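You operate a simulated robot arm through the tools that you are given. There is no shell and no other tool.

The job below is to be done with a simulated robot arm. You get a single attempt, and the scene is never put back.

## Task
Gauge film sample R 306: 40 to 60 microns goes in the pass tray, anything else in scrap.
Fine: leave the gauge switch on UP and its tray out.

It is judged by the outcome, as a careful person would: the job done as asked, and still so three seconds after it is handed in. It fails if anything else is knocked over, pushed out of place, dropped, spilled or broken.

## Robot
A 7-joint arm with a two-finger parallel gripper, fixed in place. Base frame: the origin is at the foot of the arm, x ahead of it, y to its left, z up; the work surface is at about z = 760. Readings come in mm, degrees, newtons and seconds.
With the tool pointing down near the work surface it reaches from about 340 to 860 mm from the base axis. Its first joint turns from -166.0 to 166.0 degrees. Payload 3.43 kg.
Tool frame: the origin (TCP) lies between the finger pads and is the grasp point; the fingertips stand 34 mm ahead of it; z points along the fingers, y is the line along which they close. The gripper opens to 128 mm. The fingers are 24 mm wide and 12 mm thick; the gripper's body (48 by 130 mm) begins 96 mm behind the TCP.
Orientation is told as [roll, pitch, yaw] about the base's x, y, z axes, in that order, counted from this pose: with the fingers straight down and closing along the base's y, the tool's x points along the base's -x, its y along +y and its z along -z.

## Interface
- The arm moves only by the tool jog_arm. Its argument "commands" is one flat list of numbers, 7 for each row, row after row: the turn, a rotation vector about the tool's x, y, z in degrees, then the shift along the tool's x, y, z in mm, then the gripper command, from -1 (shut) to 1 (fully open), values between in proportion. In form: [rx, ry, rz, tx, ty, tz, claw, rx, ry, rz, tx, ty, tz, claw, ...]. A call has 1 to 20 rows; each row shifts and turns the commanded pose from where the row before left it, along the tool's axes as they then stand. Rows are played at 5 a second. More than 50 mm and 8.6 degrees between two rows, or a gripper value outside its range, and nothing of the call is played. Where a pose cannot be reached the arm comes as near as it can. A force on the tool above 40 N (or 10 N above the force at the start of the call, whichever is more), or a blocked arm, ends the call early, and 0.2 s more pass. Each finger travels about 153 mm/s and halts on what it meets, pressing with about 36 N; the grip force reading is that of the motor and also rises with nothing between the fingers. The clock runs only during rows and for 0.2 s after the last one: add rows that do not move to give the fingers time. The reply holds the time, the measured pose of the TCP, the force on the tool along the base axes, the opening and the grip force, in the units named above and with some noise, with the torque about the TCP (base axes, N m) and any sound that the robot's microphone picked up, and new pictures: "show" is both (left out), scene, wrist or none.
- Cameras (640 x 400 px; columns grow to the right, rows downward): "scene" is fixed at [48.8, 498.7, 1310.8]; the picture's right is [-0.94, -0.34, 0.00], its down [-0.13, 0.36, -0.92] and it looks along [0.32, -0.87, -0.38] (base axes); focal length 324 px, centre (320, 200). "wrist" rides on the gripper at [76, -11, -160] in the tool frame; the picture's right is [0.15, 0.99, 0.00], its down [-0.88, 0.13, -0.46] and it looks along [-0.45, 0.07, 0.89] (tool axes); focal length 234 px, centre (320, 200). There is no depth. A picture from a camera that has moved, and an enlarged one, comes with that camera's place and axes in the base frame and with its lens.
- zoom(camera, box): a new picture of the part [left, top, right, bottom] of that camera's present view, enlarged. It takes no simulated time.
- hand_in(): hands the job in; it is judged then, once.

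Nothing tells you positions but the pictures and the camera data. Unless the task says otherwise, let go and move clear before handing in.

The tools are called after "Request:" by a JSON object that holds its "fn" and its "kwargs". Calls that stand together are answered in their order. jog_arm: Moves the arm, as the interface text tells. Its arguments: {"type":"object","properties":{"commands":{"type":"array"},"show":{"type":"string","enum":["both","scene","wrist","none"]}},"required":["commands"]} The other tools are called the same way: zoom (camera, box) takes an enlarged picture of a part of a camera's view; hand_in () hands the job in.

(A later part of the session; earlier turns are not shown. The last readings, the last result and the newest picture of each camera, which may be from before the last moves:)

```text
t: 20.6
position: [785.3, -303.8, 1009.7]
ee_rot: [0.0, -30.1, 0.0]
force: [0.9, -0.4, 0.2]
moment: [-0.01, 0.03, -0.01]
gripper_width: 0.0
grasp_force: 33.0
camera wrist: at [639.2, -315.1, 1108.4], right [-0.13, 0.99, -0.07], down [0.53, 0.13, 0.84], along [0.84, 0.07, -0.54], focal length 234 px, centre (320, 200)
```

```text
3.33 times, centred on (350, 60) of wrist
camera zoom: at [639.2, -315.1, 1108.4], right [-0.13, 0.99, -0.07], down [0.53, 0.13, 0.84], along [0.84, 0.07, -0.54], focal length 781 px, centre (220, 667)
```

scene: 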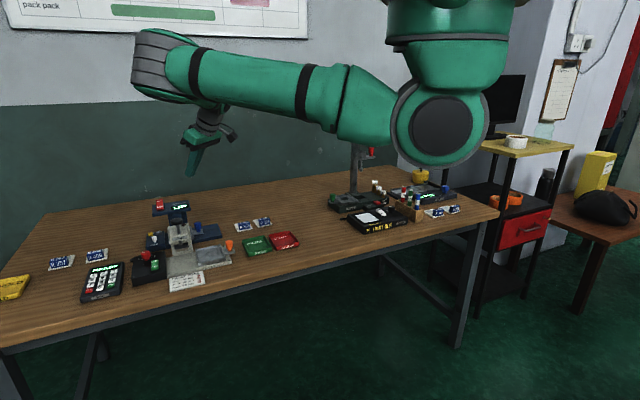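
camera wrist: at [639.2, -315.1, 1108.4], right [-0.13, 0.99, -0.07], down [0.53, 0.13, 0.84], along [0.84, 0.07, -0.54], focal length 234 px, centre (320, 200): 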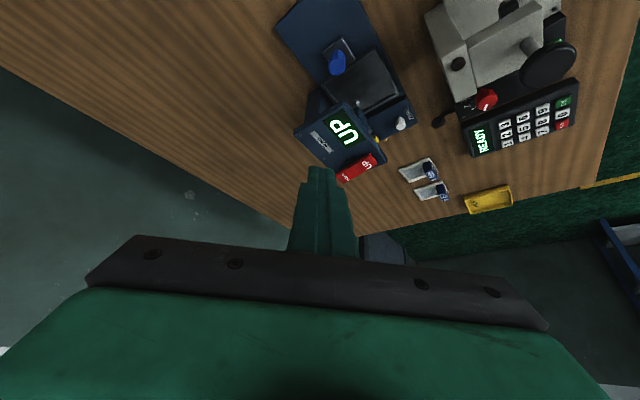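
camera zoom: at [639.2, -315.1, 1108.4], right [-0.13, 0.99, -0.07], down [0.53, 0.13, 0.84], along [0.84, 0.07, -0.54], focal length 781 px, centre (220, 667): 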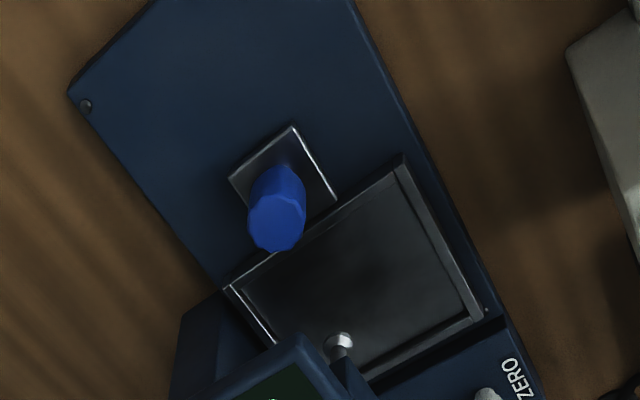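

Two views agree that the rocker's DOWN end is at about (904, -260, 892). I'll move the closed fingertips to hover about 25 mm above it.

Request:
{"fn": "jog_arm", "kwargs": {"commands": [0, 0, 0, -17.3, 10.7, 25.8, -1, 0, 0, 0, -17.3, 10.7, 25.8, -1, 0, 0, 0, -17.3, 10.7, 25.8, -1, 0, 0, 0, -17.3, 10.7, 25.8, -1, 0, 0, 0, 0, 0, 0, -1, 0, 0, 0, 0, 0, 0, -1], "show": "both"}}

Request:
{"fn": "zoom", "kwargs": {"camera": "scene", "box": [130, 170, 220, 240]}}

Request:
{"fn": "zoom", "kwargs": {"camera": "wrist", "box": [270, 90, 390, 240]}}

```text
t: 22.0
position: [897.8, -260.3, 951.9]
ee_rot: [0.0, -30.0, 0.0]
force: [1.0, 0.7, 0.4]
moment: [0.06, 0.0, 0.02]
gripper_width: 0.3
grasp_force: 32.8
camera wrist: at [752.4, -271.6, 1050.6], right [-0.13, 0.99, -0.07], down [0.53, 0.13, 0.83], along [0.84, 0.07, -0.55], focal length 234 px, centre (320, 200)
```

scene: 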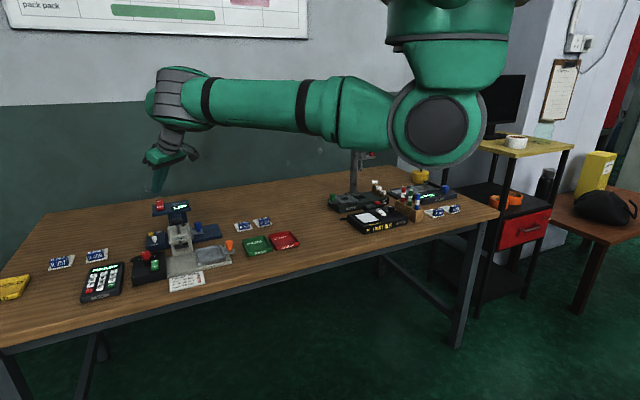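
wrist: 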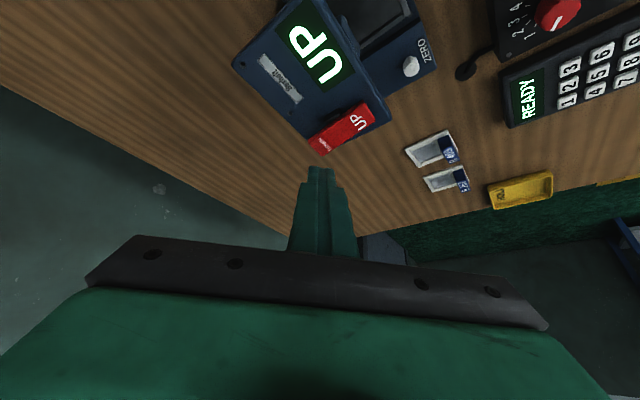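

```text
5.71 times, centred on (175, 205) of scene
camera zoom: at [48.8, 498.7, 1310.8], right [-0.94, -0.34, 0.0], down [-0.13, 0.36, -0.92], along [0.32, -0.87, -0.38], focal length 1849 px, centre (1149, 171)
```

zoom: 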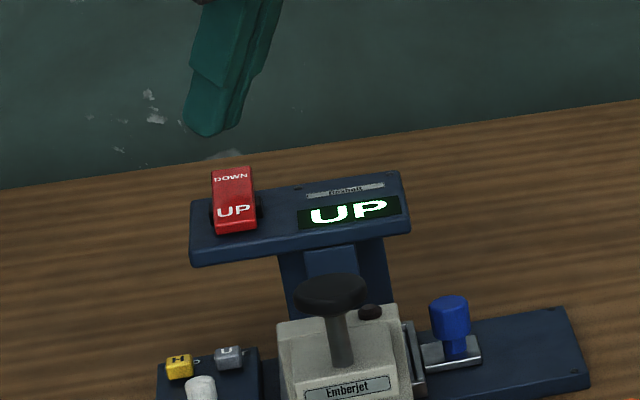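

```text
2.67 times, centred on (330, 165) of wrist
camera zoom: at [752.4, -271.6, 1050.6], right [-0.13, 0.99, -0.07], down [0.53, 0.13, 0.83], along [0.84, 0.07, -0.55], focal length 624 px, centre (293, 293)
```

zoom: 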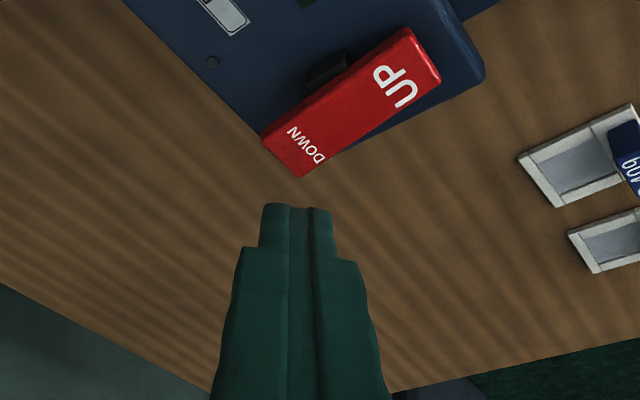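

The fingertips are directly above the DOWN end. I'll lower onto it in small steps.

Request:
{"fn": "jog_arm", "kwargs": {"commands": [0, 0, 0, 5, 0, 8.66, -1, 0, 0, 0, 5, 0, 8.66, -1, 0, 0, 0, 1.5, 0, 2.6, -1, 0, 0, 0, 1.5, 0, 2.6, -1, 0, 0, 0, 1.5, 0, 2.6, -1, 0, 0, 0, 1, 0, 1.73, -1, 0, 0, 0, 0, 0, 0, -1], "show": "both"}}

Request:
{"fn": "zoom", "kwargs": {"camera": "scene", "box": [130, 170, 220, 240]}}

```text
t: 23.6
position: [895.2, -260.9, 923.1]
ee_rot: [0.0, -30.0, 0.0]
force: [-0.3, 0.6, -0.3]
moment: [0.0, 0.03, -0.02]
gripper_width: 0.0
grasp_force: 33.1
camera wrist: at [750.3, -272.2, 1022.7], right [-0.13, 0.99, -0.07], down [0.54, 0.13, 0.83], along [0.84, 0.07, -0.55], focal length 234 px, centre (320, 200)
```

scene: 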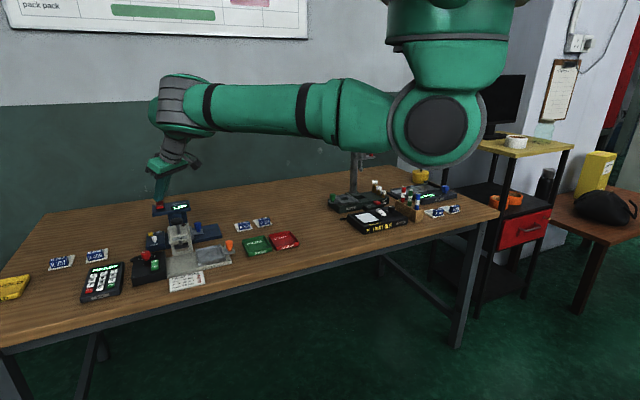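
wrist: 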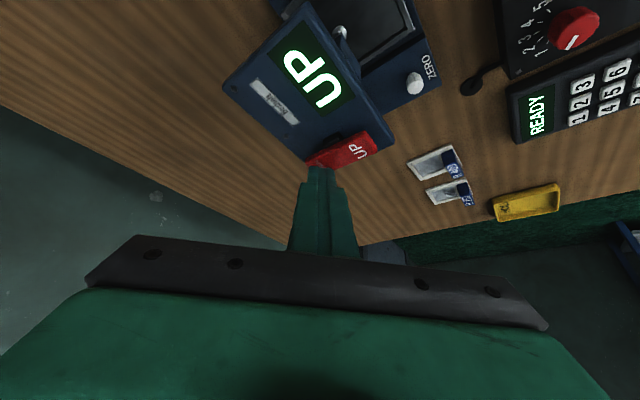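

```text
5.71 times, centred on (175, 205) of scene
camera zoom: at [48.8, 498.7, 1310.8], right [-0.94, -0.34, 0.0], down [-0.13, 0.36, -0.92], along [0.32, -0.87, -0.38], focal length 1849 px, centre (1149, 171)
```

zoom: 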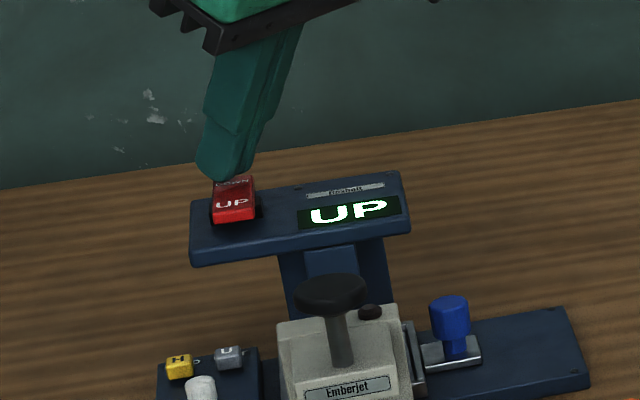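

No contact force yet, so I'll continue down in 2 mm steps.

Request:
{"fn": "jog_arm", "kwargs": {"commands": [0, 0, 0, 1, 0, 1.73, -1, 0, 0, 0, 1, 0, 1.73, -1, 0, 0, 0, 1, 0, 1.73, -1, 0, 0, 0, 1, 0, 1.73, -1, 0, 0, 0, 0, 0, 0, -1], "show": "scene"}}

Request:
{"fn": "zoom", "kwargs": {"camera": "scene", "box": [130, 170, 220, 240]}}

Request:
{"fn": "zoom", "kwargs": {"camera": "wrist", "box": [210, 0, 450, 200]}}

```text
t: 24.7
position: [897.8, -261.1, 920.8]
ee_rot: [-0.1, -30.4, 0.2]
force: [0.5, -1.0, 6.0]
moment: [0.02, -0.08, -0.06]
gripper_width: 0.1
grasp_force: 33.2
stopped in row 5: the force on the tool passed its limit at 41 N (the readings are from after the stop); the commanded pose is now the measured one
```

scene: 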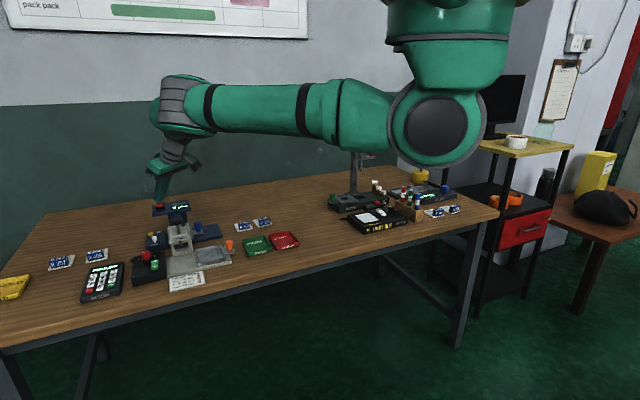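

```text
5.71 times, centred on (175, 205) of scene
camera zoom: at [48.8, 498.7, 1310.8], right [-0.94, -0.34, 0.0], down [-0.13, 0.36, -0.92], along [0.32, -0.87, -0.38], focal length 1849 px, centre (1149, 171)
```

zoom: 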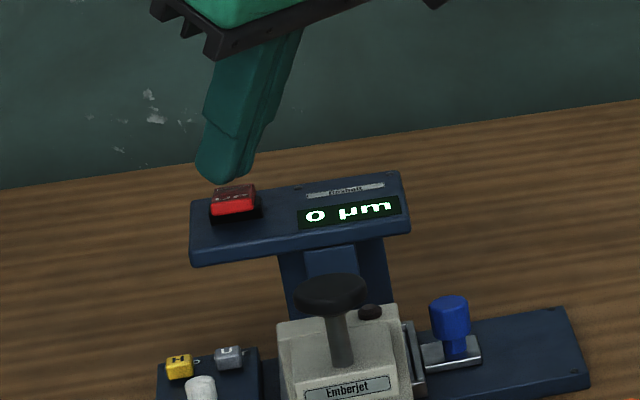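

```text
2.00 times, centred on (330, 100) of wrist
camera zoom: at [751.8, -273.2, 1018.9], right [-0.13, 0.99, -0.08], down [0.53, 0.13, 0.84], along [0.84, 0.07, -0.54], focal length 468 px, centre (300, 400)
```

zoom: 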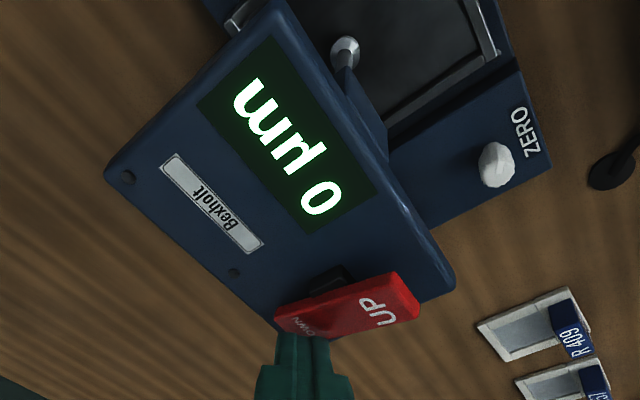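

With the tray empty the gauge reads "0 µm", so the zero is good. Next I'll raise off and check the reading is stable, then press the UP end to lift the foot.

Request:
{"fn": "jog_arm", "kwargs": {"commands": [0, 0, 0, -7.5, 0, -13, -1, 0, 0, 0, -7.5, 0, -13, -1, 0, 0, 0, 11.7, 13, -6.75, -1, 0, 0, 0, 11.7, 13, -6.75, -1, 0, 0, 0, 0, 0, 0, -1, 0, 0, 0, 0, 0, 0, -1], "show": "scene"}}

Request:
{"fn": "zoom", "kwargs": {"camera": "scene", "box": [130, 170, 220, 240]}}

Request:
{"fn": "zoom", "kwargs": {"camera": "wrist", "box": [210, 0, 450, 200]}}

```text
t: 26.1
position: [870.6, -233.6, 950.2]
ee_rot: [-0.1, -30.3, 0.1]
force: [0.1, -0.2, -0.2]
moment: [-0.02, -0.04, -0.02]
gripper_width: 0.0
grasp_force: 33.2
```

scene: 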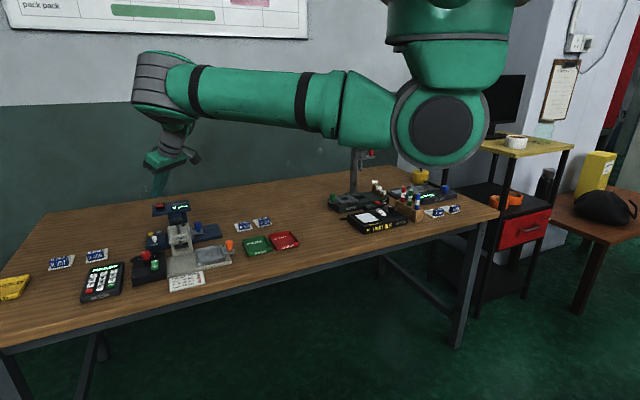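

```text
5.71 times, centred on (175, 205) of scene
camera zoom: at [48.8, 498.7, 1310.8], right [-0.94, -0.34, 0.0], down [-0.13, 0.36, -0.92], along [0.32, -0.87, -0.38], focal length 1849 px, centre (1149, 171)
```

zoom: 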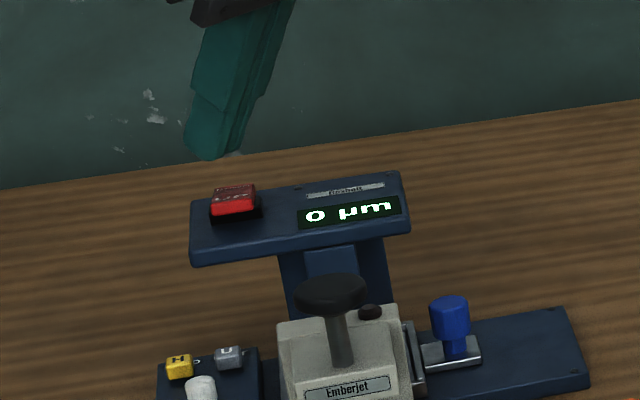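

```text
2.00 times, centred on (330, 100) of wrist
camera zoom: at [725.4, -246.2, 1048.5], right [-0.13, 0.99, -0.07], down [0.53, 0.13, 0.84], along [0.84, 0.07, -0.54], focal length 468 px, centre (300, 400)
```

zoom: 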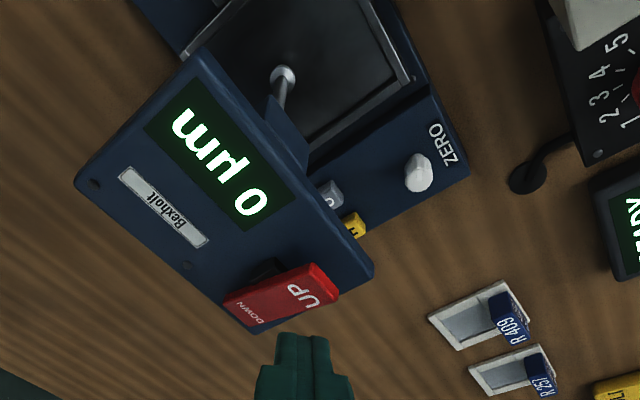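

The reading stays at 0 µm, and the fingers are over the raised UP end. Pressing it down now.

Request:
{"fn": "jog_arm", "kwargs": {"commands": [0, 0, 0, 5, 0, 8.66, -1, 0, 0, 0, 4, -1, 6.9, -1, 0, 0, 0, 1, 0, 1.73, -1, 0, 0, 0, 1, 0, 1.73, -1, 0, 0, 0, 1, 0, 1.73, -1, 0, 0, 0, 1, 0, 1.73, -1, 0, 0, 0, 1, 0, 1.73, -1, 0, 0, 0, 1, 0, 1.73, -1, 0, 0, 0, 1, 0, 1.73, -1], "show": "scene"}}

Request:
{"fn": "zoom", "kwargs": {"camera": "scene", "box": [130, 170, 220, 240]}}

```text
t: 28.1
position: [871.6, -235.6, 920.3]
ee_rot: [-0.1, -30.6, 0.1]
force: [-6.7, 2.6, 22.8]
moment: [-0.16, -0.01, -0.06]
gripper_width: 0.1
grasp_force: 32.9
```

scene: 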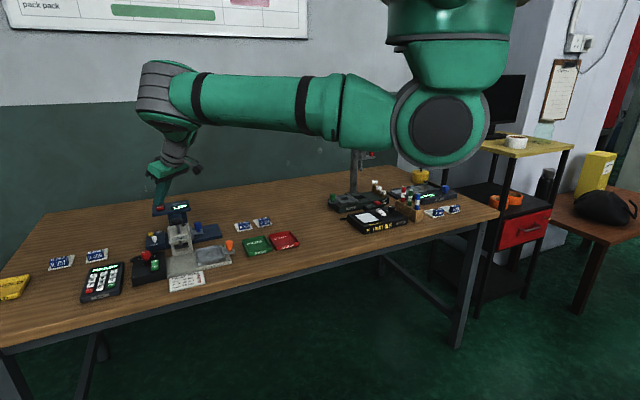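

```text
5.71 times, centred on (175, 205) of scene
camera zoom: at [48.8, 498.7, 1310.8], right [-0.94, -0.34, 0.0], down [-0.13, 0.36, -0.92], along [0.32, -0.87, -0.38], focal length 1849 px, centre (1149, 171)
```

zoom: 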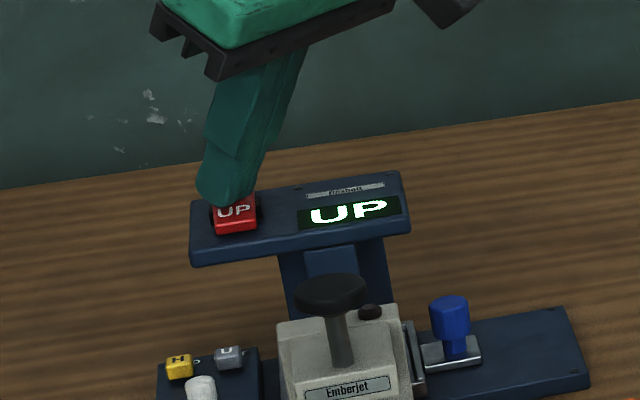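

The switch is back to UP. I'll retreat, straighten the tool, and return above the blue knob to pull the tray out.

Request:
{"fn": "jog_arm", "kwargs": {"commands": [0, 0, 0, -12.5, 0, -21.65, -1, 0, 0, 0, -20, 0, -34.6, -1, 0, 0, 0, -7.5, 0, -13, -1, 0, 0, 0, 37, -34, -21, -1, 0, 0, 0, 37, -34, -21, -1, 0, 7.6, 0, 0, 0, 0, -1, 0, 7.6, 0, 0, 0, 0, -1, 0, 7.6, 0, 0, 0, 0, -1, 0, 7.6, 0, 0, 0, 0, -1, 0, 0, -7.5, 0, 0, 0, -0.4, 0, 0, -7.5, 0, 0, 0, -0.4, 0, 0, -7.5, 0, 0, 0, -0.4, 0, 0, -7.5, 0, 0, 0, -0.4, 0, 0, -7.5, 0, 0, 0, -0.4, 0, 0, -7.5, 0, 0, 0, -0.4, 0, 0, 0, 0, 0, 0, -0.4], "show": "both"}}

```text
refused: row 4 steps farther than a row can; nothing moved
```

Request:
{"fn": "jog_arm", "kwargs": {"commands": [0, 0, 0, -12.5, 0, -21.65, -1, 0, 0, 0, -20, 0, -34.6, -1, 0, 0, 0, -7.5, 0, -13, -1, 0, 0, 0, 25, -23, -14, -1, 0, 0, 0, 25, -23, -14, -1, 0, 0, 0, 25, -23, -14, -1, 0, 7.6, 0, 0, 0, 0, -1, 0, 7.6, 0, 0, 0, 0, -1, 0, 7.6, 0, 0, 0, 0, -1, 0, 7.6, 0, 0, 0, 0, -1, 0, 0, -7.5, 0, 0, 0, -0.4, 0, 0, -7.5, 0, 0, 0, -0.4, 0, 0, -7.5, 0, 0, 0, -0.4, 0, 0, -7.5, 0, 0, 0, -0.4, 0, 0, -7.5, 0, 0, 0, -0.4, 0, 0, -7.5, 0, 0, 0, -0.4, 0, 0, 0, 0, 0, 0, -0.4], "show": "both"}}

Request:
{"fn": "zoom", "kwargs": {"camera": "scene", "box": [130, 170, 250, 250]}}

```text
t: 31.7
position: [784.3, -307.4, 994.2]
ee_rot: [0.2, 0.2, 45.2]
force: [0.1, 0.0, -0.1]
moment: [-0.01, 0.02, 0.0]
gripper_width: 38.3
grasp_force: 0.1
camera wrist: at [738.6, -367.8, 1154.2], right [-0.8, 0.59, 0.0], down [0.53, 0.72, 0.45], along [0.27, 0.37, -0.89], focal length 234 px, centre (320, 200)
```

scene: 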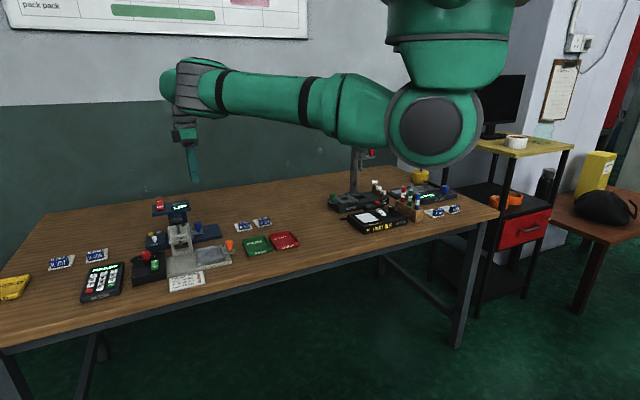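
wrist: 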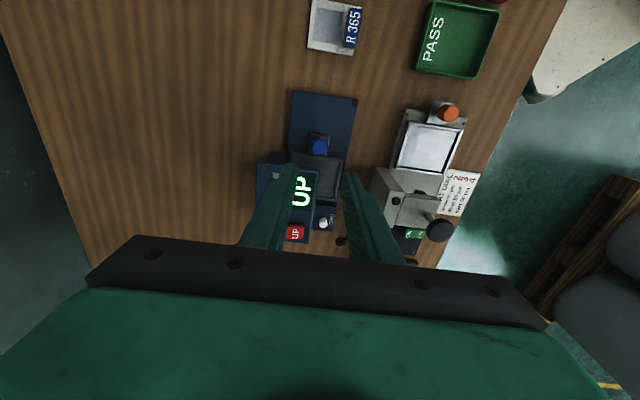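

```text
5.00 times, centred on (190, 210) of scene
camera zoom: at [48.8, 498.7, 1310.8], right [-0.94, -0.34, 0.0], down [-0.13, 0.36, -0.92], along [0.32, -0.87, -0.38], focal length 1618 px, centre (970, 150)
```

zoom: 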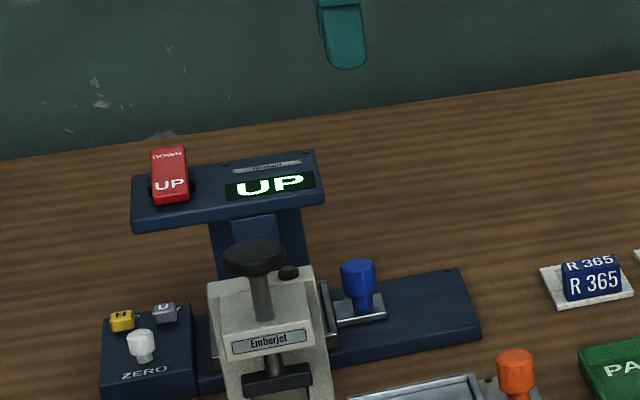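

The knob is near (792, -297). I'll descend with a slight rearward offset, grip it, and draw the tray out.

Request:
{"fn": "jog_arm", "kwargs": {"commands": [0, 0, 0, -5, 2.5, 0, -0.4, 0, 0, 0, 0, 0, 40, -0.4, 0, 0, 0, 0, 0, 40, -0.4, 0, 0, 0, 0, 0, 40, -0.4, 0, 0, 0, 0, 0, 30, -0.4, 0, 0, 0, 0, 0, 15, -0.4, 0, 0, 0, 0, 0, 0, -0.4], "show": "wrist"}}

Request:
{"fn": "zoom", "kwargs": {"camera": "wrist", "box": [260, 100, 380, 260]}}

Request:
{"fn": "zoom", "kwargs": {"camera": "scene", "box": [160, 180, 230, 250]}}

```text
t: 33.3
position: [787.5, -297.8, 827.8]
ee_rot: [0.1, 0.1, 45.1]
force: [0.3, 0.9, -0.5]
moment: [0.02, -0.03, 0.03]
gripper_width: 38.5
grasp_force: 0.0
camera wrist: at [742.0, -361.1, 987.2], right [-0.8, 0.6, 0.0], down [0.53, 0.72, 0.45], along [0.27, 0.37, -0.89], focal length 234 px, centre (320, 200)
```

wrist: 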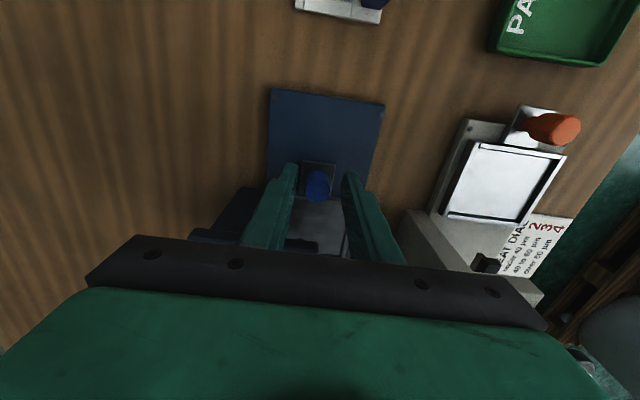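

```text
2.50 times, centred on (320, 180) of wrist
camera zoom: at [742.0, -361.1, 987.2], right [-0.8, 0.6, 0.0], down [0.53, 0.72, 0.45], along [0.27, 0.37, -0.89], focal length 585 px, centre (320, 250)
```

zoom: 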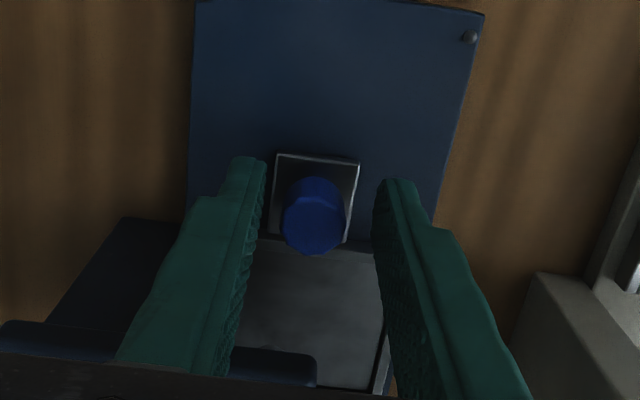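

```text
5.71 times, centred on (195, 215) of scene
camera zoom: at [48.8, 498.7, 1310.8], right [-0.94, -0.34, 0.0], down [-0.13, 0.36, -0.92], along [0.32, -0.87, -0.38], focal length 1849 px, centre (1034, 114)
```

zoom: 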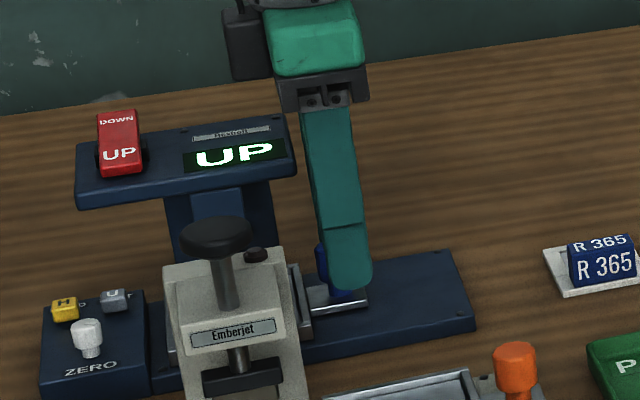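

Aligned on the knob. Gripping and pulling the tray back out.

Request:
{"fn": "jog_arm", "kwargs": {"commands": [0, 0, 0, 0, -1.5, 0, -0.4, 0, 0, 0, 0, 0, 0, -1, 0, 0, 0, 0, 0, 0, -1, 0, 0, 0, 0, 0, 0, -1, 0, 0, 0, 7, 0, 0, -1, 0, 0, 0, 7, 0, 0, -1, 0, 0, 0, 7, 0, 0, -1, 0, 0, 0, 7, 0, 0, -1, 0, 0, 0, 7, 0, 0, -1, 0, 0, 0, 7, 0, 0, -1, 0, 0, 0, 7, 0, 0, -1, 0, 0, 0, 7, 0, 0, -1, 0, 0, 0, 7, 0, 0, -1, 0, 0, 0, 0, 0, 0, -1], "show": "scene"}}

Request:
{"fn": "zoom", "kwargs": {"camera": "scene", "box": [140, 180, 250, 250]}}

```text
t: 36.3
position: [742.8, -346.1, 829.3]
ee_rot: [0.1, 0.2, 45.2]
force: [1.2, -1.0, -32.1]
moment: [-0.27, 0.12, -0.01]
gripper_width: 20.9
grasp_force: 44.6
```

scene: 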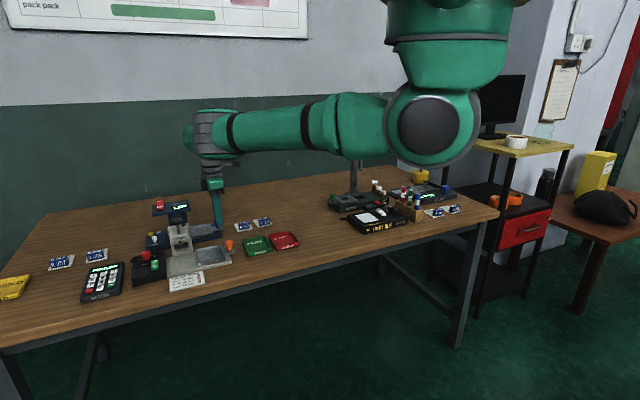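

```text
5.71 times, centred on (195, 215) of scene
camera zoom: at [48.8, 498.7, 1310.8], right [-0.94, -0.34, 0.0], down [-0.13, 0.36, -0.92], along [0.32, -0.87, -0.38], focal length 1849 px, centre (1034, 114)
```

zoom: 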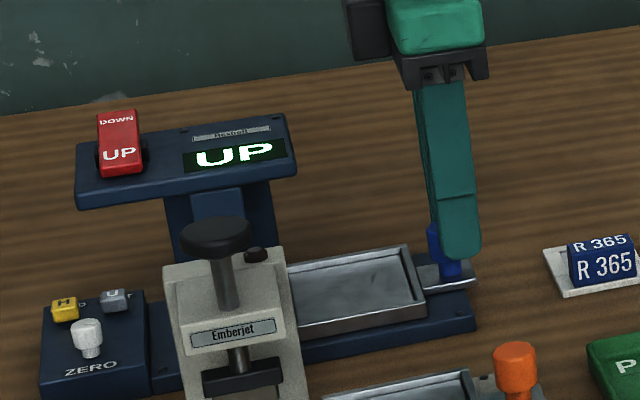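

About 9 mm remain to the tray's original out position. I'll relieve the slight vertical pull and finish drawing it out.

Request:
{"fn": "jog_arm", "kwargs": {"commands": [0, 0, 0, 0, 0, 1, -1, 0, 0, 0, 3, 0, 0, -1, 0, 0, 0, 3, 0, 0, -1, 0, 0, 0, 2, 0, 0, -1, 0, 0, 0, 1, 0, 0, -1, 0, 0, 0, 0, 0, 0, -1], "show": "scene"}}

Request:
{"fn": "zoom", "kwargs": {"camera": "scene", "box": [140, 180, 250, 250]}}

```text
t: 37.7
position: [735.9, -351.7, 828.7]
ee_rot: [-0.1, 0.1, 45.1]
force: [1.7, -1.7, 2.3]
moment: [0.08, -0.19, -0.02]
gripper_width: 20.7
grasp_force: 45.1
```

scene: 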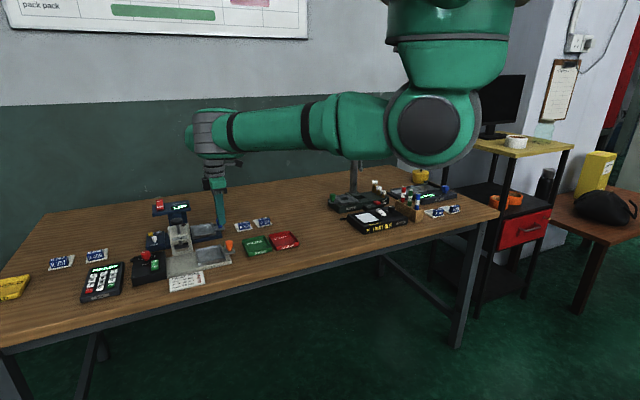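

```text
5.71 times, centred on (195, 215) of scene
camera zoom: at [48.8, 498.7, 1310.8], right [-0.94, -0.34, 0.0], down [-0.13, 0.36, -0.92], along [0.32, -0.87, -0.38], focal length 1849 px, centre (1034, 114)
```

zoom: 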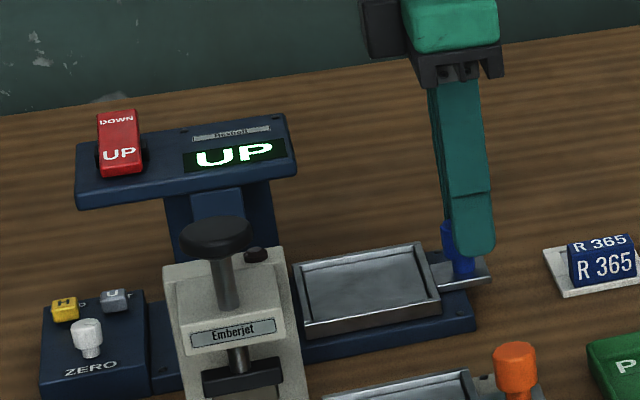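

The tray is out again. I'll pull one more millimetre, release, rise, and move above sample R 306.

Request:
{"fn": "jog_arm", "kwargs": {"commands": [0, 0, 0, 1.5, 0, 0, -1, 0, 0, 0, 0, 0, 0, -0.4, 0, 0, 0, 0, 0, 0, -0.4, 0, 0, 0, 0, 0, -40, -0.4, 0, 0, 0, 0, 0, -40, -0.2, 0, 0, 0, 0, 0, -20, -0.2, 0, 0, 0, 37.5, 4.8, 0, -0.2, 0, 0, 0, 37.5, 4.8, 0, -0.2, 0, 0, 0, 37.5, 4.8, 0, -0.2, 0, 0, 0, 37.5, 4.8, 0, -0.2, 0, 0, 0, 0, 0, 0, -0.2], "show": "both"}}

Request:
{"fn": "zoom", "kwargs": {"camera": "wrist", "box": [250, 80, 390, 240]}}

Request:
{"fn": "zoom", "kwargs": {"camera": "scene", "box": [140, 180, 300, 270]}}

```text
t: 40.1
position: [615.6, -445.6, 932.0]
ee_rot: [0.1, 0.2, 45.2]
force: [0.9, -0.2, -0.7]
moment: [-0.02, 0.03, -0.03]
gripper_width: 51.2
grasp_force: 0.0
camera wrist: at [570.7, -506.9, 1090.9], right [-0.8, 0.6, 0.0], down [0.53, 0.72, 0.45], along [0.27, 0.37, -0.89], focal length 234 px, centre (320, 200)
```

scene: 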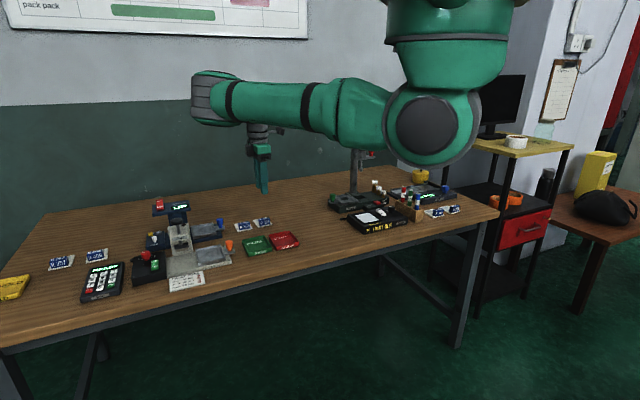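
wrist: 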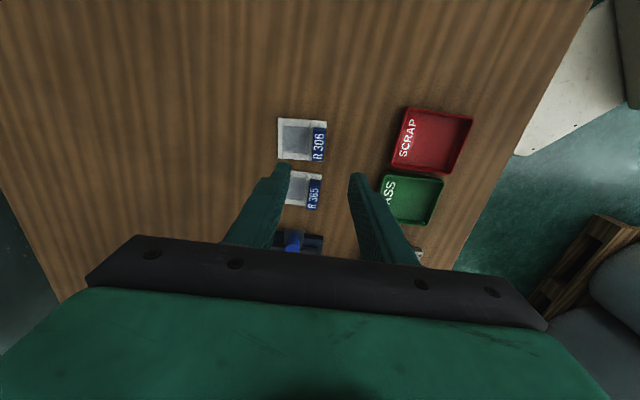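

```text
2.50 times, centred on (320, 160) of wrist
camera zoom: at [570.7, -506.9, 1090.9], right [-0.8, 0.6, 0.0], down [0.53, 0.72, 0.45], along [0.27, 0.37, -0.89], focal length 585 px, centre (320, 300)
```

zoom: 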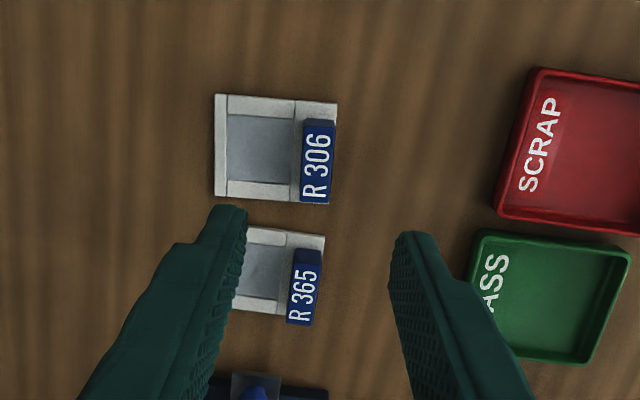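

```text
4.00 times, centred on (220, 225) of scene
camera zoom: at [48.8, 498.7, 1310.8], right [-0.94, -0.34, 0.0], down [-0.13, 0.36, -0.92], along [0.32, -0.87, -0.38], focal length 1294 px, centre (720, 100)
```

zoom: 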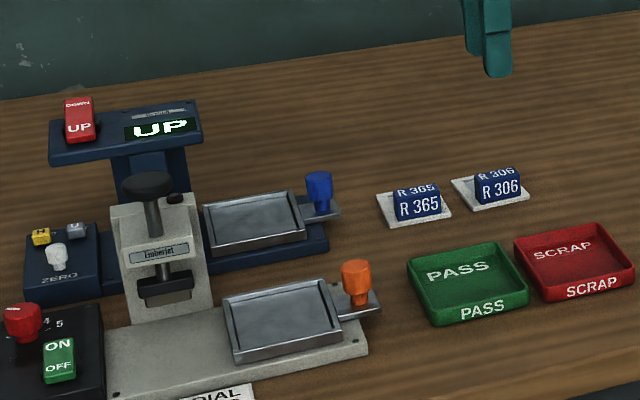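

R 306's tab is centred at about (616, -446), turned 4.6° from the gauge. I'll align and lower the fingers around the tab, keeping the tips above the film.

Request:
{"fn": "jog_arm", "kwargs": {"commands": [0, 0, -4.5, 0, 0, 0, -0.3, 0, 0, 0, 0, 0, 40, -0.3, 0, 0, 0, 0, 0, 40, -0.3, 0, 0, 0, 0, 0, 20, -0.3, 0, 0, 0, 0, 0, 14, -0.3, 0, 0, 0, 0, 0, 0, -0.3], "show": "both"}}

Request:
{"fn": "zoom", "kwargs": {"camera": "wrist", "box": [250, 80, 390, 240]}}

Request:
{"fn": "zoom", "kwargs": {"camera": "scene", "box": [220, 180, 310, 250]}}

```text
t: 41.5
position: [615.3, -446.2, 814.4]
ee_rot: [0.1, 0.2, 49.6]
force: [0.3, 0.5, -0.4]
moment: [0.0, 0.02, 0.0]
gripper_width: 44.8
grasp_force: 0.1
camera wrist: at [574.9, -511.7, 974.3], right [-0.85, 0.53, 0.0], down [0.47, 0.76, 0.45], along [0.24, 0.39, -0.89], focal length 234 px, centre (320, 200)
```

scene: 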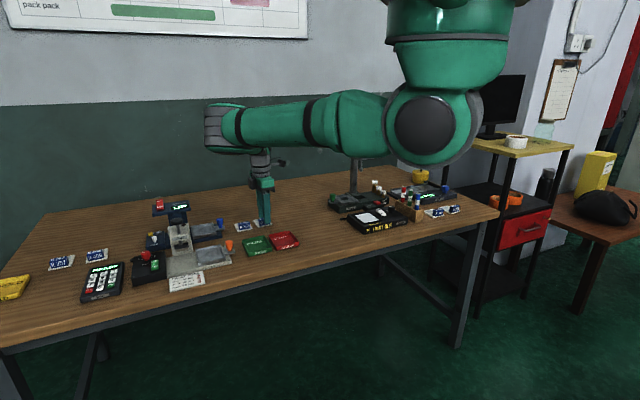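
wrist: 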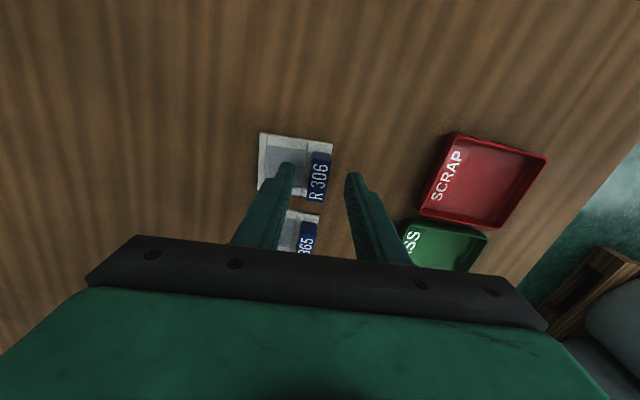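

```text
2.50 times, centred on (320, 160) of wrist
camera zoom: at [574.9, -511.7, 974.3], right [-0.85, 0.53, 0.0], down [0.47, 0.76, 0.45], along [0.24, 0.39, -0.89], focal length 585 px, centre (320, 300)
```

zoom: 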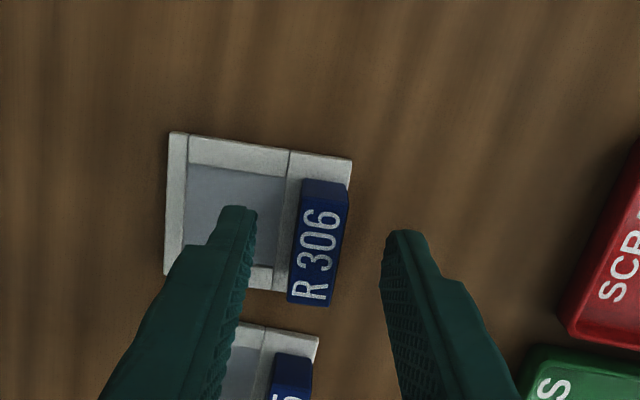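

```text
5.71 times, centred on (265, 215) of scene
camera zoom: at [48.8, 498.7, 1310.8], right [-0.94, -0.34, 0.0], down [-0.13, 0.36, -0.92], along [0.32, -0.87, -0.38], focal length 1849 px, centre (634, 114)
```

zoom: 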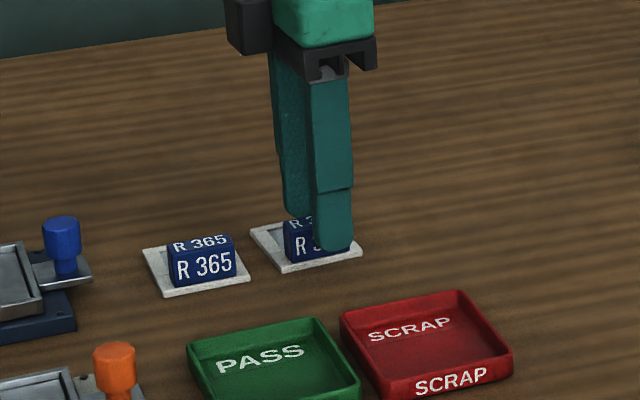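

The fingers straddle the tab evenly. Lowering 7 mm more and closing.

Request:
{"fn": "jog_arm", "kwargs": {"commands": [0, 0, 0, 0, 0, 7, -0.3, 0, 0, 0, 0, 0, 0, -0.3, 0, 0, 0, 0, 0, 0, -1, 0, 0, 0, 0, 0, 0, -1, 0, 0, 0, 0, 0, 0, -1], "show": "wrist"}}

Request:
{"fn": "zoom", "kwargs": {"camera": "wrist", "box": [250, 80, 390, 240]}}

Request:
{"fn": "zoom", "kwargs": {"camera": "scene", "box": [220, 180, 310, 250]}}

```text
t: 42.7
position: [614.9, -446.8, 808.9]
ee_rot: [0.1, 0.0, 49.5]
force: [-0.1, 0.5, 0.6]
moment: [-0.01, -0.01, -0.03]
gripper_width: 14.6
grasp_force: 35.4
camera wrist: at [574.7, -512.1, 968.0], right [-0.85, 0.53, 0.0], down [0.47, 0.76, 0.45], along [0.24, 0.39, -0.89], focal length 234 px, centre (320, 200)
```

wrist: 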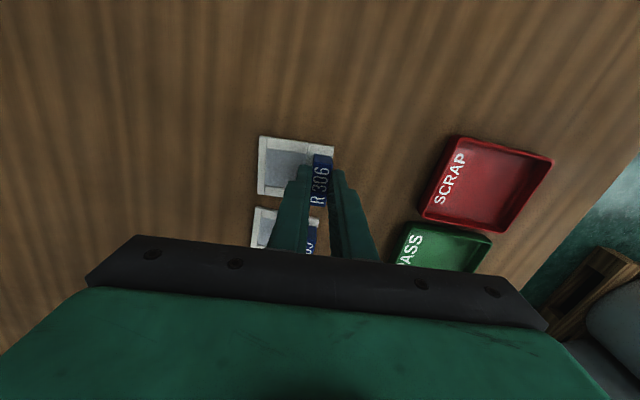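

```text
2.50 times, centred on (320, 160) of wrist
camera zoom: at [574.7, -512.1, 968.0], right [-0.85, 0.53, 0.0], down [0.47, 0.76, 0.45], along [0.24, 0.39, -0.89], focal length 585 px, centre (320, 300)
```

zoom: 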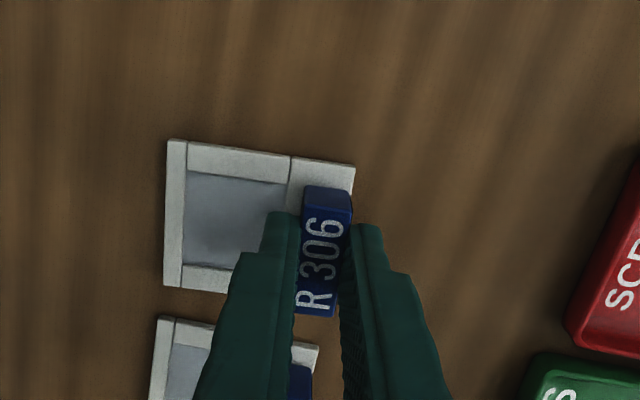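

```text
5.71 times, centred on (265, 215) of scene
camera zoom: at [48.8, 498.7, 1310.8], right [-0.94, -0.34, 0.0], down [-0.13, 0.36, -0.92], along [0.32, -0.87, -0.38], focal length 1849 px, centre (634, 114)
```

zoom: 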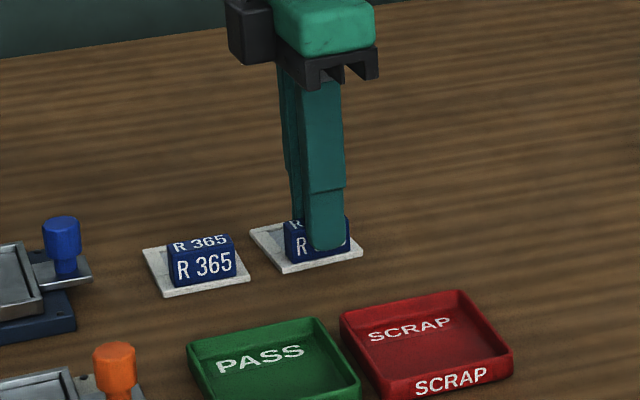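

The tab is held (14.6 mm). I'll lift, square up to the gauge's 45°, and carry the sample over the tray.

Request:
{"fn": "jog_arm", "kwargs": {"commands": [0, 0, 0, 0, 0, -10, -1, 0, 0, 0, 0, 0, -20, -1, 0, 0, 0, 0, 0, -25, -1, 0, 0, 0, 0, 0, -25, -1, 0, 0, 4.5, 0, 0, 0, -1, 0, 0, 0, 0, 0, 0, -1], "show": "scene"}}

Request:
{"fn": "zoom", "kwargs": {"camera": "scene", "box": [220, 170, 310, 240]}}

Request:
{"fn": "zoom", "kwargs": {"camera": "wrist", "box": [250, 80, 390, 240]}}

```text
t: 44.1
position: [615.5, -446.6, 888.3]
ee_rot: [0.1, 0.1, 45.2]
force: [-0.2, 0.3, -0.9]
moment: [0.01, -0.01, -0.01]
gripper_width: 14.6
grasp_force: 36.2
```

scene: 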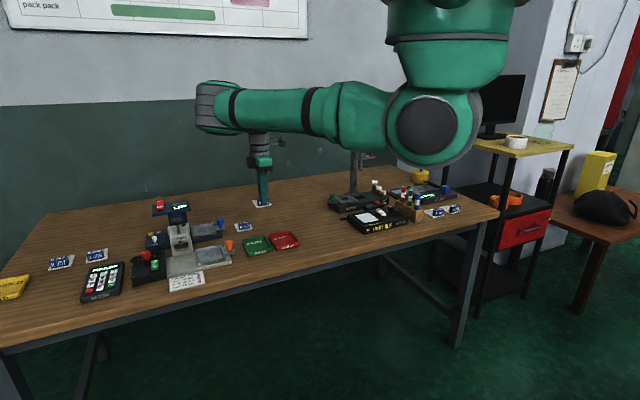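

```text
5.71 times, centred on (265, 205) of scene
camera zoom: at [48.8, 498.7, 1310.8], right [-0.94, -0.34, 0.0], down [-0.13, 0.36, -0.92], along [0.32, -0.87, -0.38], focal length 1849 px, centre (634, 171)
```

zoom: 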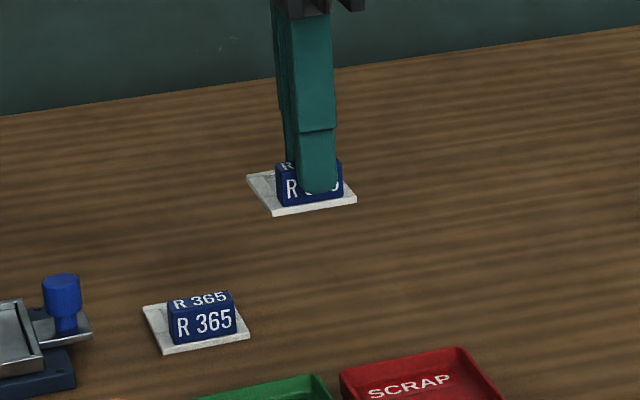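

```text
2.50 times, centred on (320, 160) of wrist
camera zoom: at [569.1, -508.5, 1048.1], right [-0.8, 0.6, 0.0], down [0.53, 0.72, 0.45], along [0.27, 0.37, -0.89], focal length 585 px, centre (320, 300)
```

zoom: 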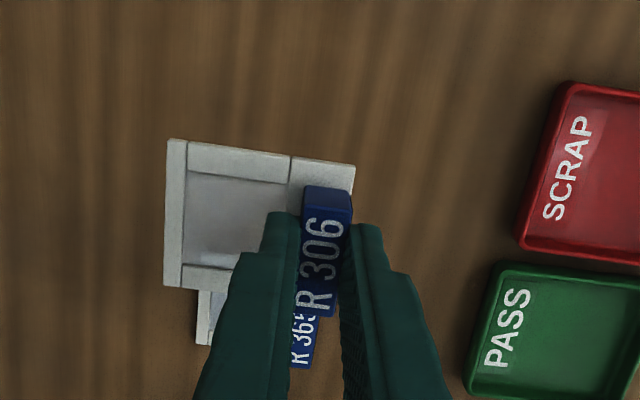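

The sample is held level. Carrying it over the gauge tray at a safe height.

Request:
{"fn": "jog_arm", "kwargs": {"commands": [0, 0, 0, -35.5, 1.2, 0, -1, 0, 0, 0, -35.5, 1.2, 0, -1, 0, 0, 0, -35.5, 1.2, 0, -1, 0, 0, 0, -35.5, 1.2, 0, -1, 0, 0, 0, -35.5, 1.2, 0, -1, 0, 0, 0, -35.5, 1.2, 0, -1, 0, 0, 0, 0, 0, 0, -1, 0, 0, 0, 0, 0, 0, -1], "show": "both"}}

Request:
{"fn": "zoom", "kwargs": {"camera": "scene", "box": [140, 170, 250, 250]}}

Request:
{"fn": "zoom", "kwargs": {"camera": "wrist", "box": [250, 80, 390, 240]}}

```text
t: 45.9
position: [761.7, -290.8, 887.8]
ee_rot: [0.1, 0.2, 45.1]
force: [0.5, -0.1, -0.9]
moment: [-0.01, -0.02, -0.02]
gripper_width: 14.7
grasp_force: 36.4
camera wrist: at [716.2, -352.1, 1047.2], right [-0.8, 0.6, 0.0], down [0.53, 0.72, 0.45], along [0.27, 0.37, -0.89], focal length 234 px, centre (320, 200)
```

scene: 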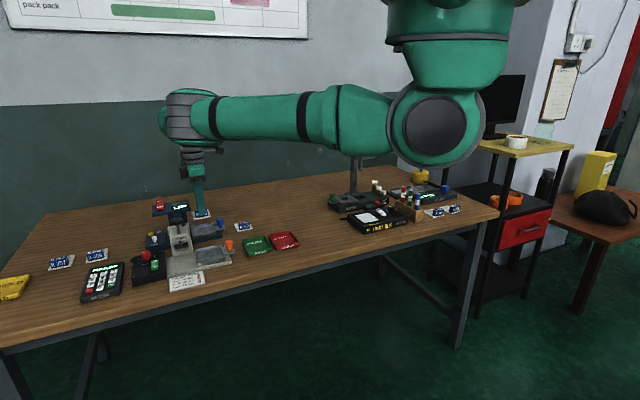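
wrist: 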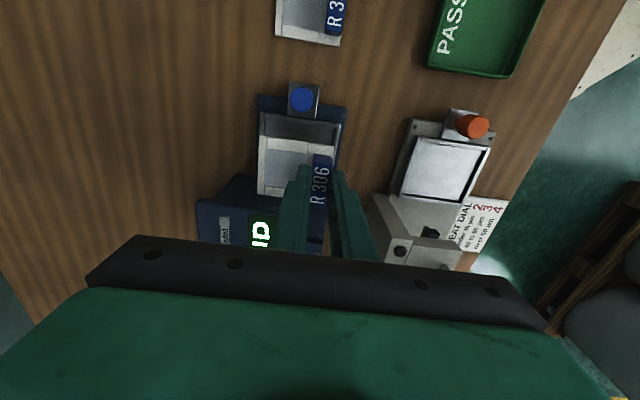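

```text
5.00 times, centred on (195, 210) of scene
camera zoom: at [48.8, 498.7, 1310.8], right [-0.94, -0.34, 0.0], down [-0.13, 0.36, -0.92], along [0.32, -0.87, -0.38], focal length 1618 px, centre (945, 150)
```

zoom: 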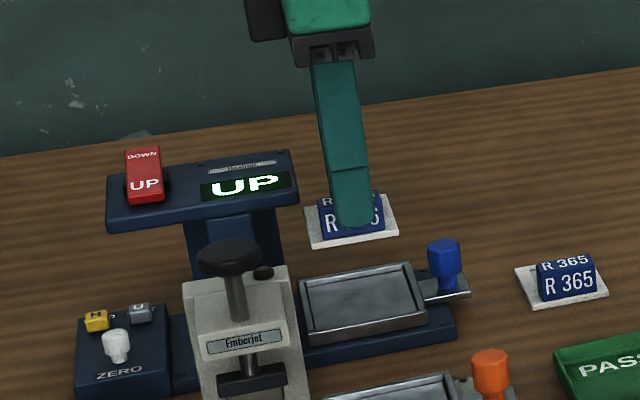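

```text
2.50 times, centred on (320, 160) of wrist
camera zoom: at [716.2, -352.1, 1047.2], right [-0.8, 0.6, 0.0], down [0.53, 0.72, 0.45], along [0.27, 0.37, -0.89], focal length 585 px, centre (320, 300)
```

zoom: 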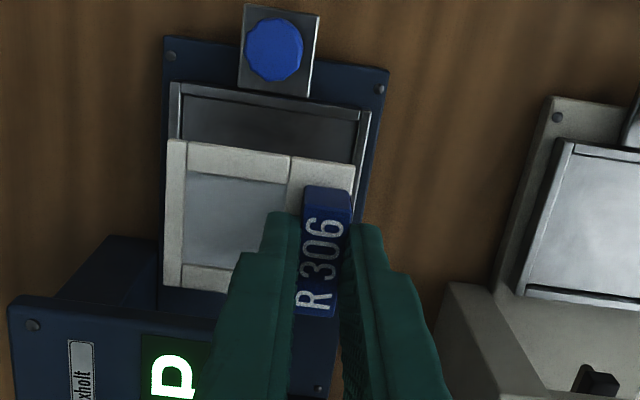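

Projected corners show the sample centred over the tray within about 1–2 mm. Lowering it toward the tray.

Request:
{"fn": "jog_arm", "kwargs": {"commands": [0, 0, 0, 0, 0, 20, -1, 0, 0, 0, 0, 0, 15, -1, 0, 0, 0, 0, 0, 8, -1, 0, 0, 0, 0, 0, 0, -1], "show": "both"}}

Request:
{"fn": "zoom", "kwargs": {"camera": "scene", "box": [160, 190, 230, 250]}}

Request:
{"fn": "zoom", "kwargs": {"camera": "wrist", "box": [250, 80, 390, 240]}}

```text
t: 46.9
position: [761.6, -291.2, 842.6]
ee_rot: [0.1, 0.2, 45.0]
force: [0.4, 0.3, -0.8]
moment: [0.04, 0.01, -0.02]
gripper_width: 14.8
grasp_force: 36.2
camera wrist: at [715.7, -352.2, 1002.9], right [-0.8, 0.6, 0.0], down [0.53, 0.72, 0.45], along [0.27, 0.36, -0.89], focal length 234 px, centre (320, 200)
```

scene: 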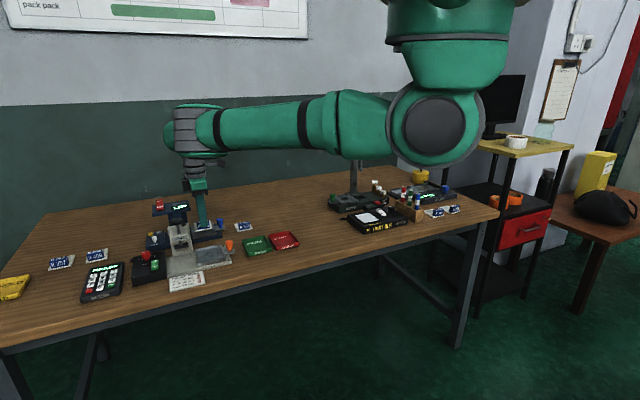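
wrist: 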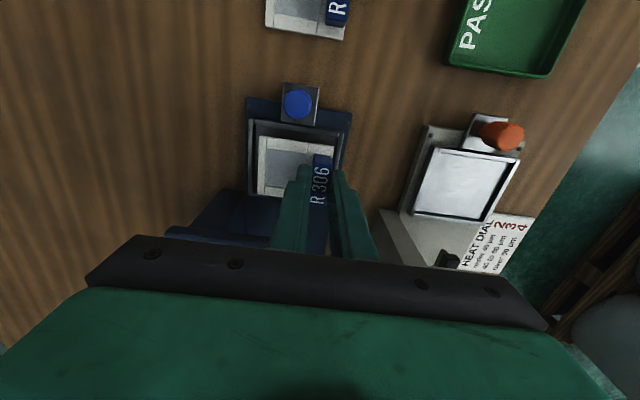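

```text
6.67 times, centred on (195, 220) of scene
camera zoom: at [48.8, 498.7, 1310.8], right [-0.94, -0.34, 0.0], down [-0.13, 0.36, -0.92], along [0.32, -0.87, -0.38], focal length 2157 px, centre (1153, 67)
```

zoom: 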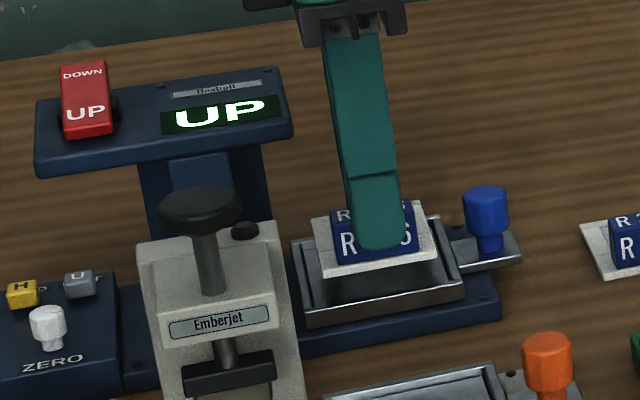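

```text
2.50 times, centred on (320, 160) of wrist
camera zoom: at [715.7, -352.2, 1002.9], right [-0.8, 0.6, 0.0], down [0.53, 0.72, 0.45], along [0.27, 0.36, -0.89], focal length 585 px, centre (320, 300)
```

zoom: 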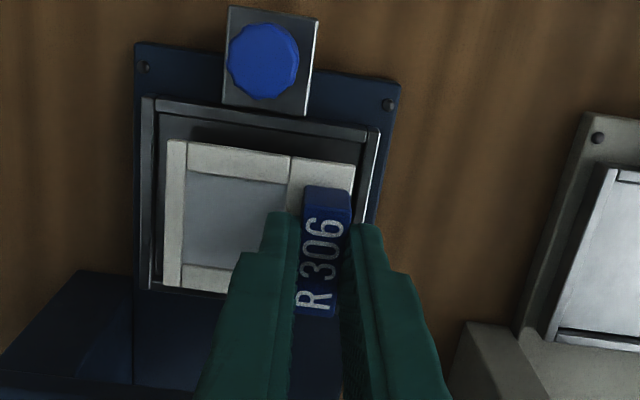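

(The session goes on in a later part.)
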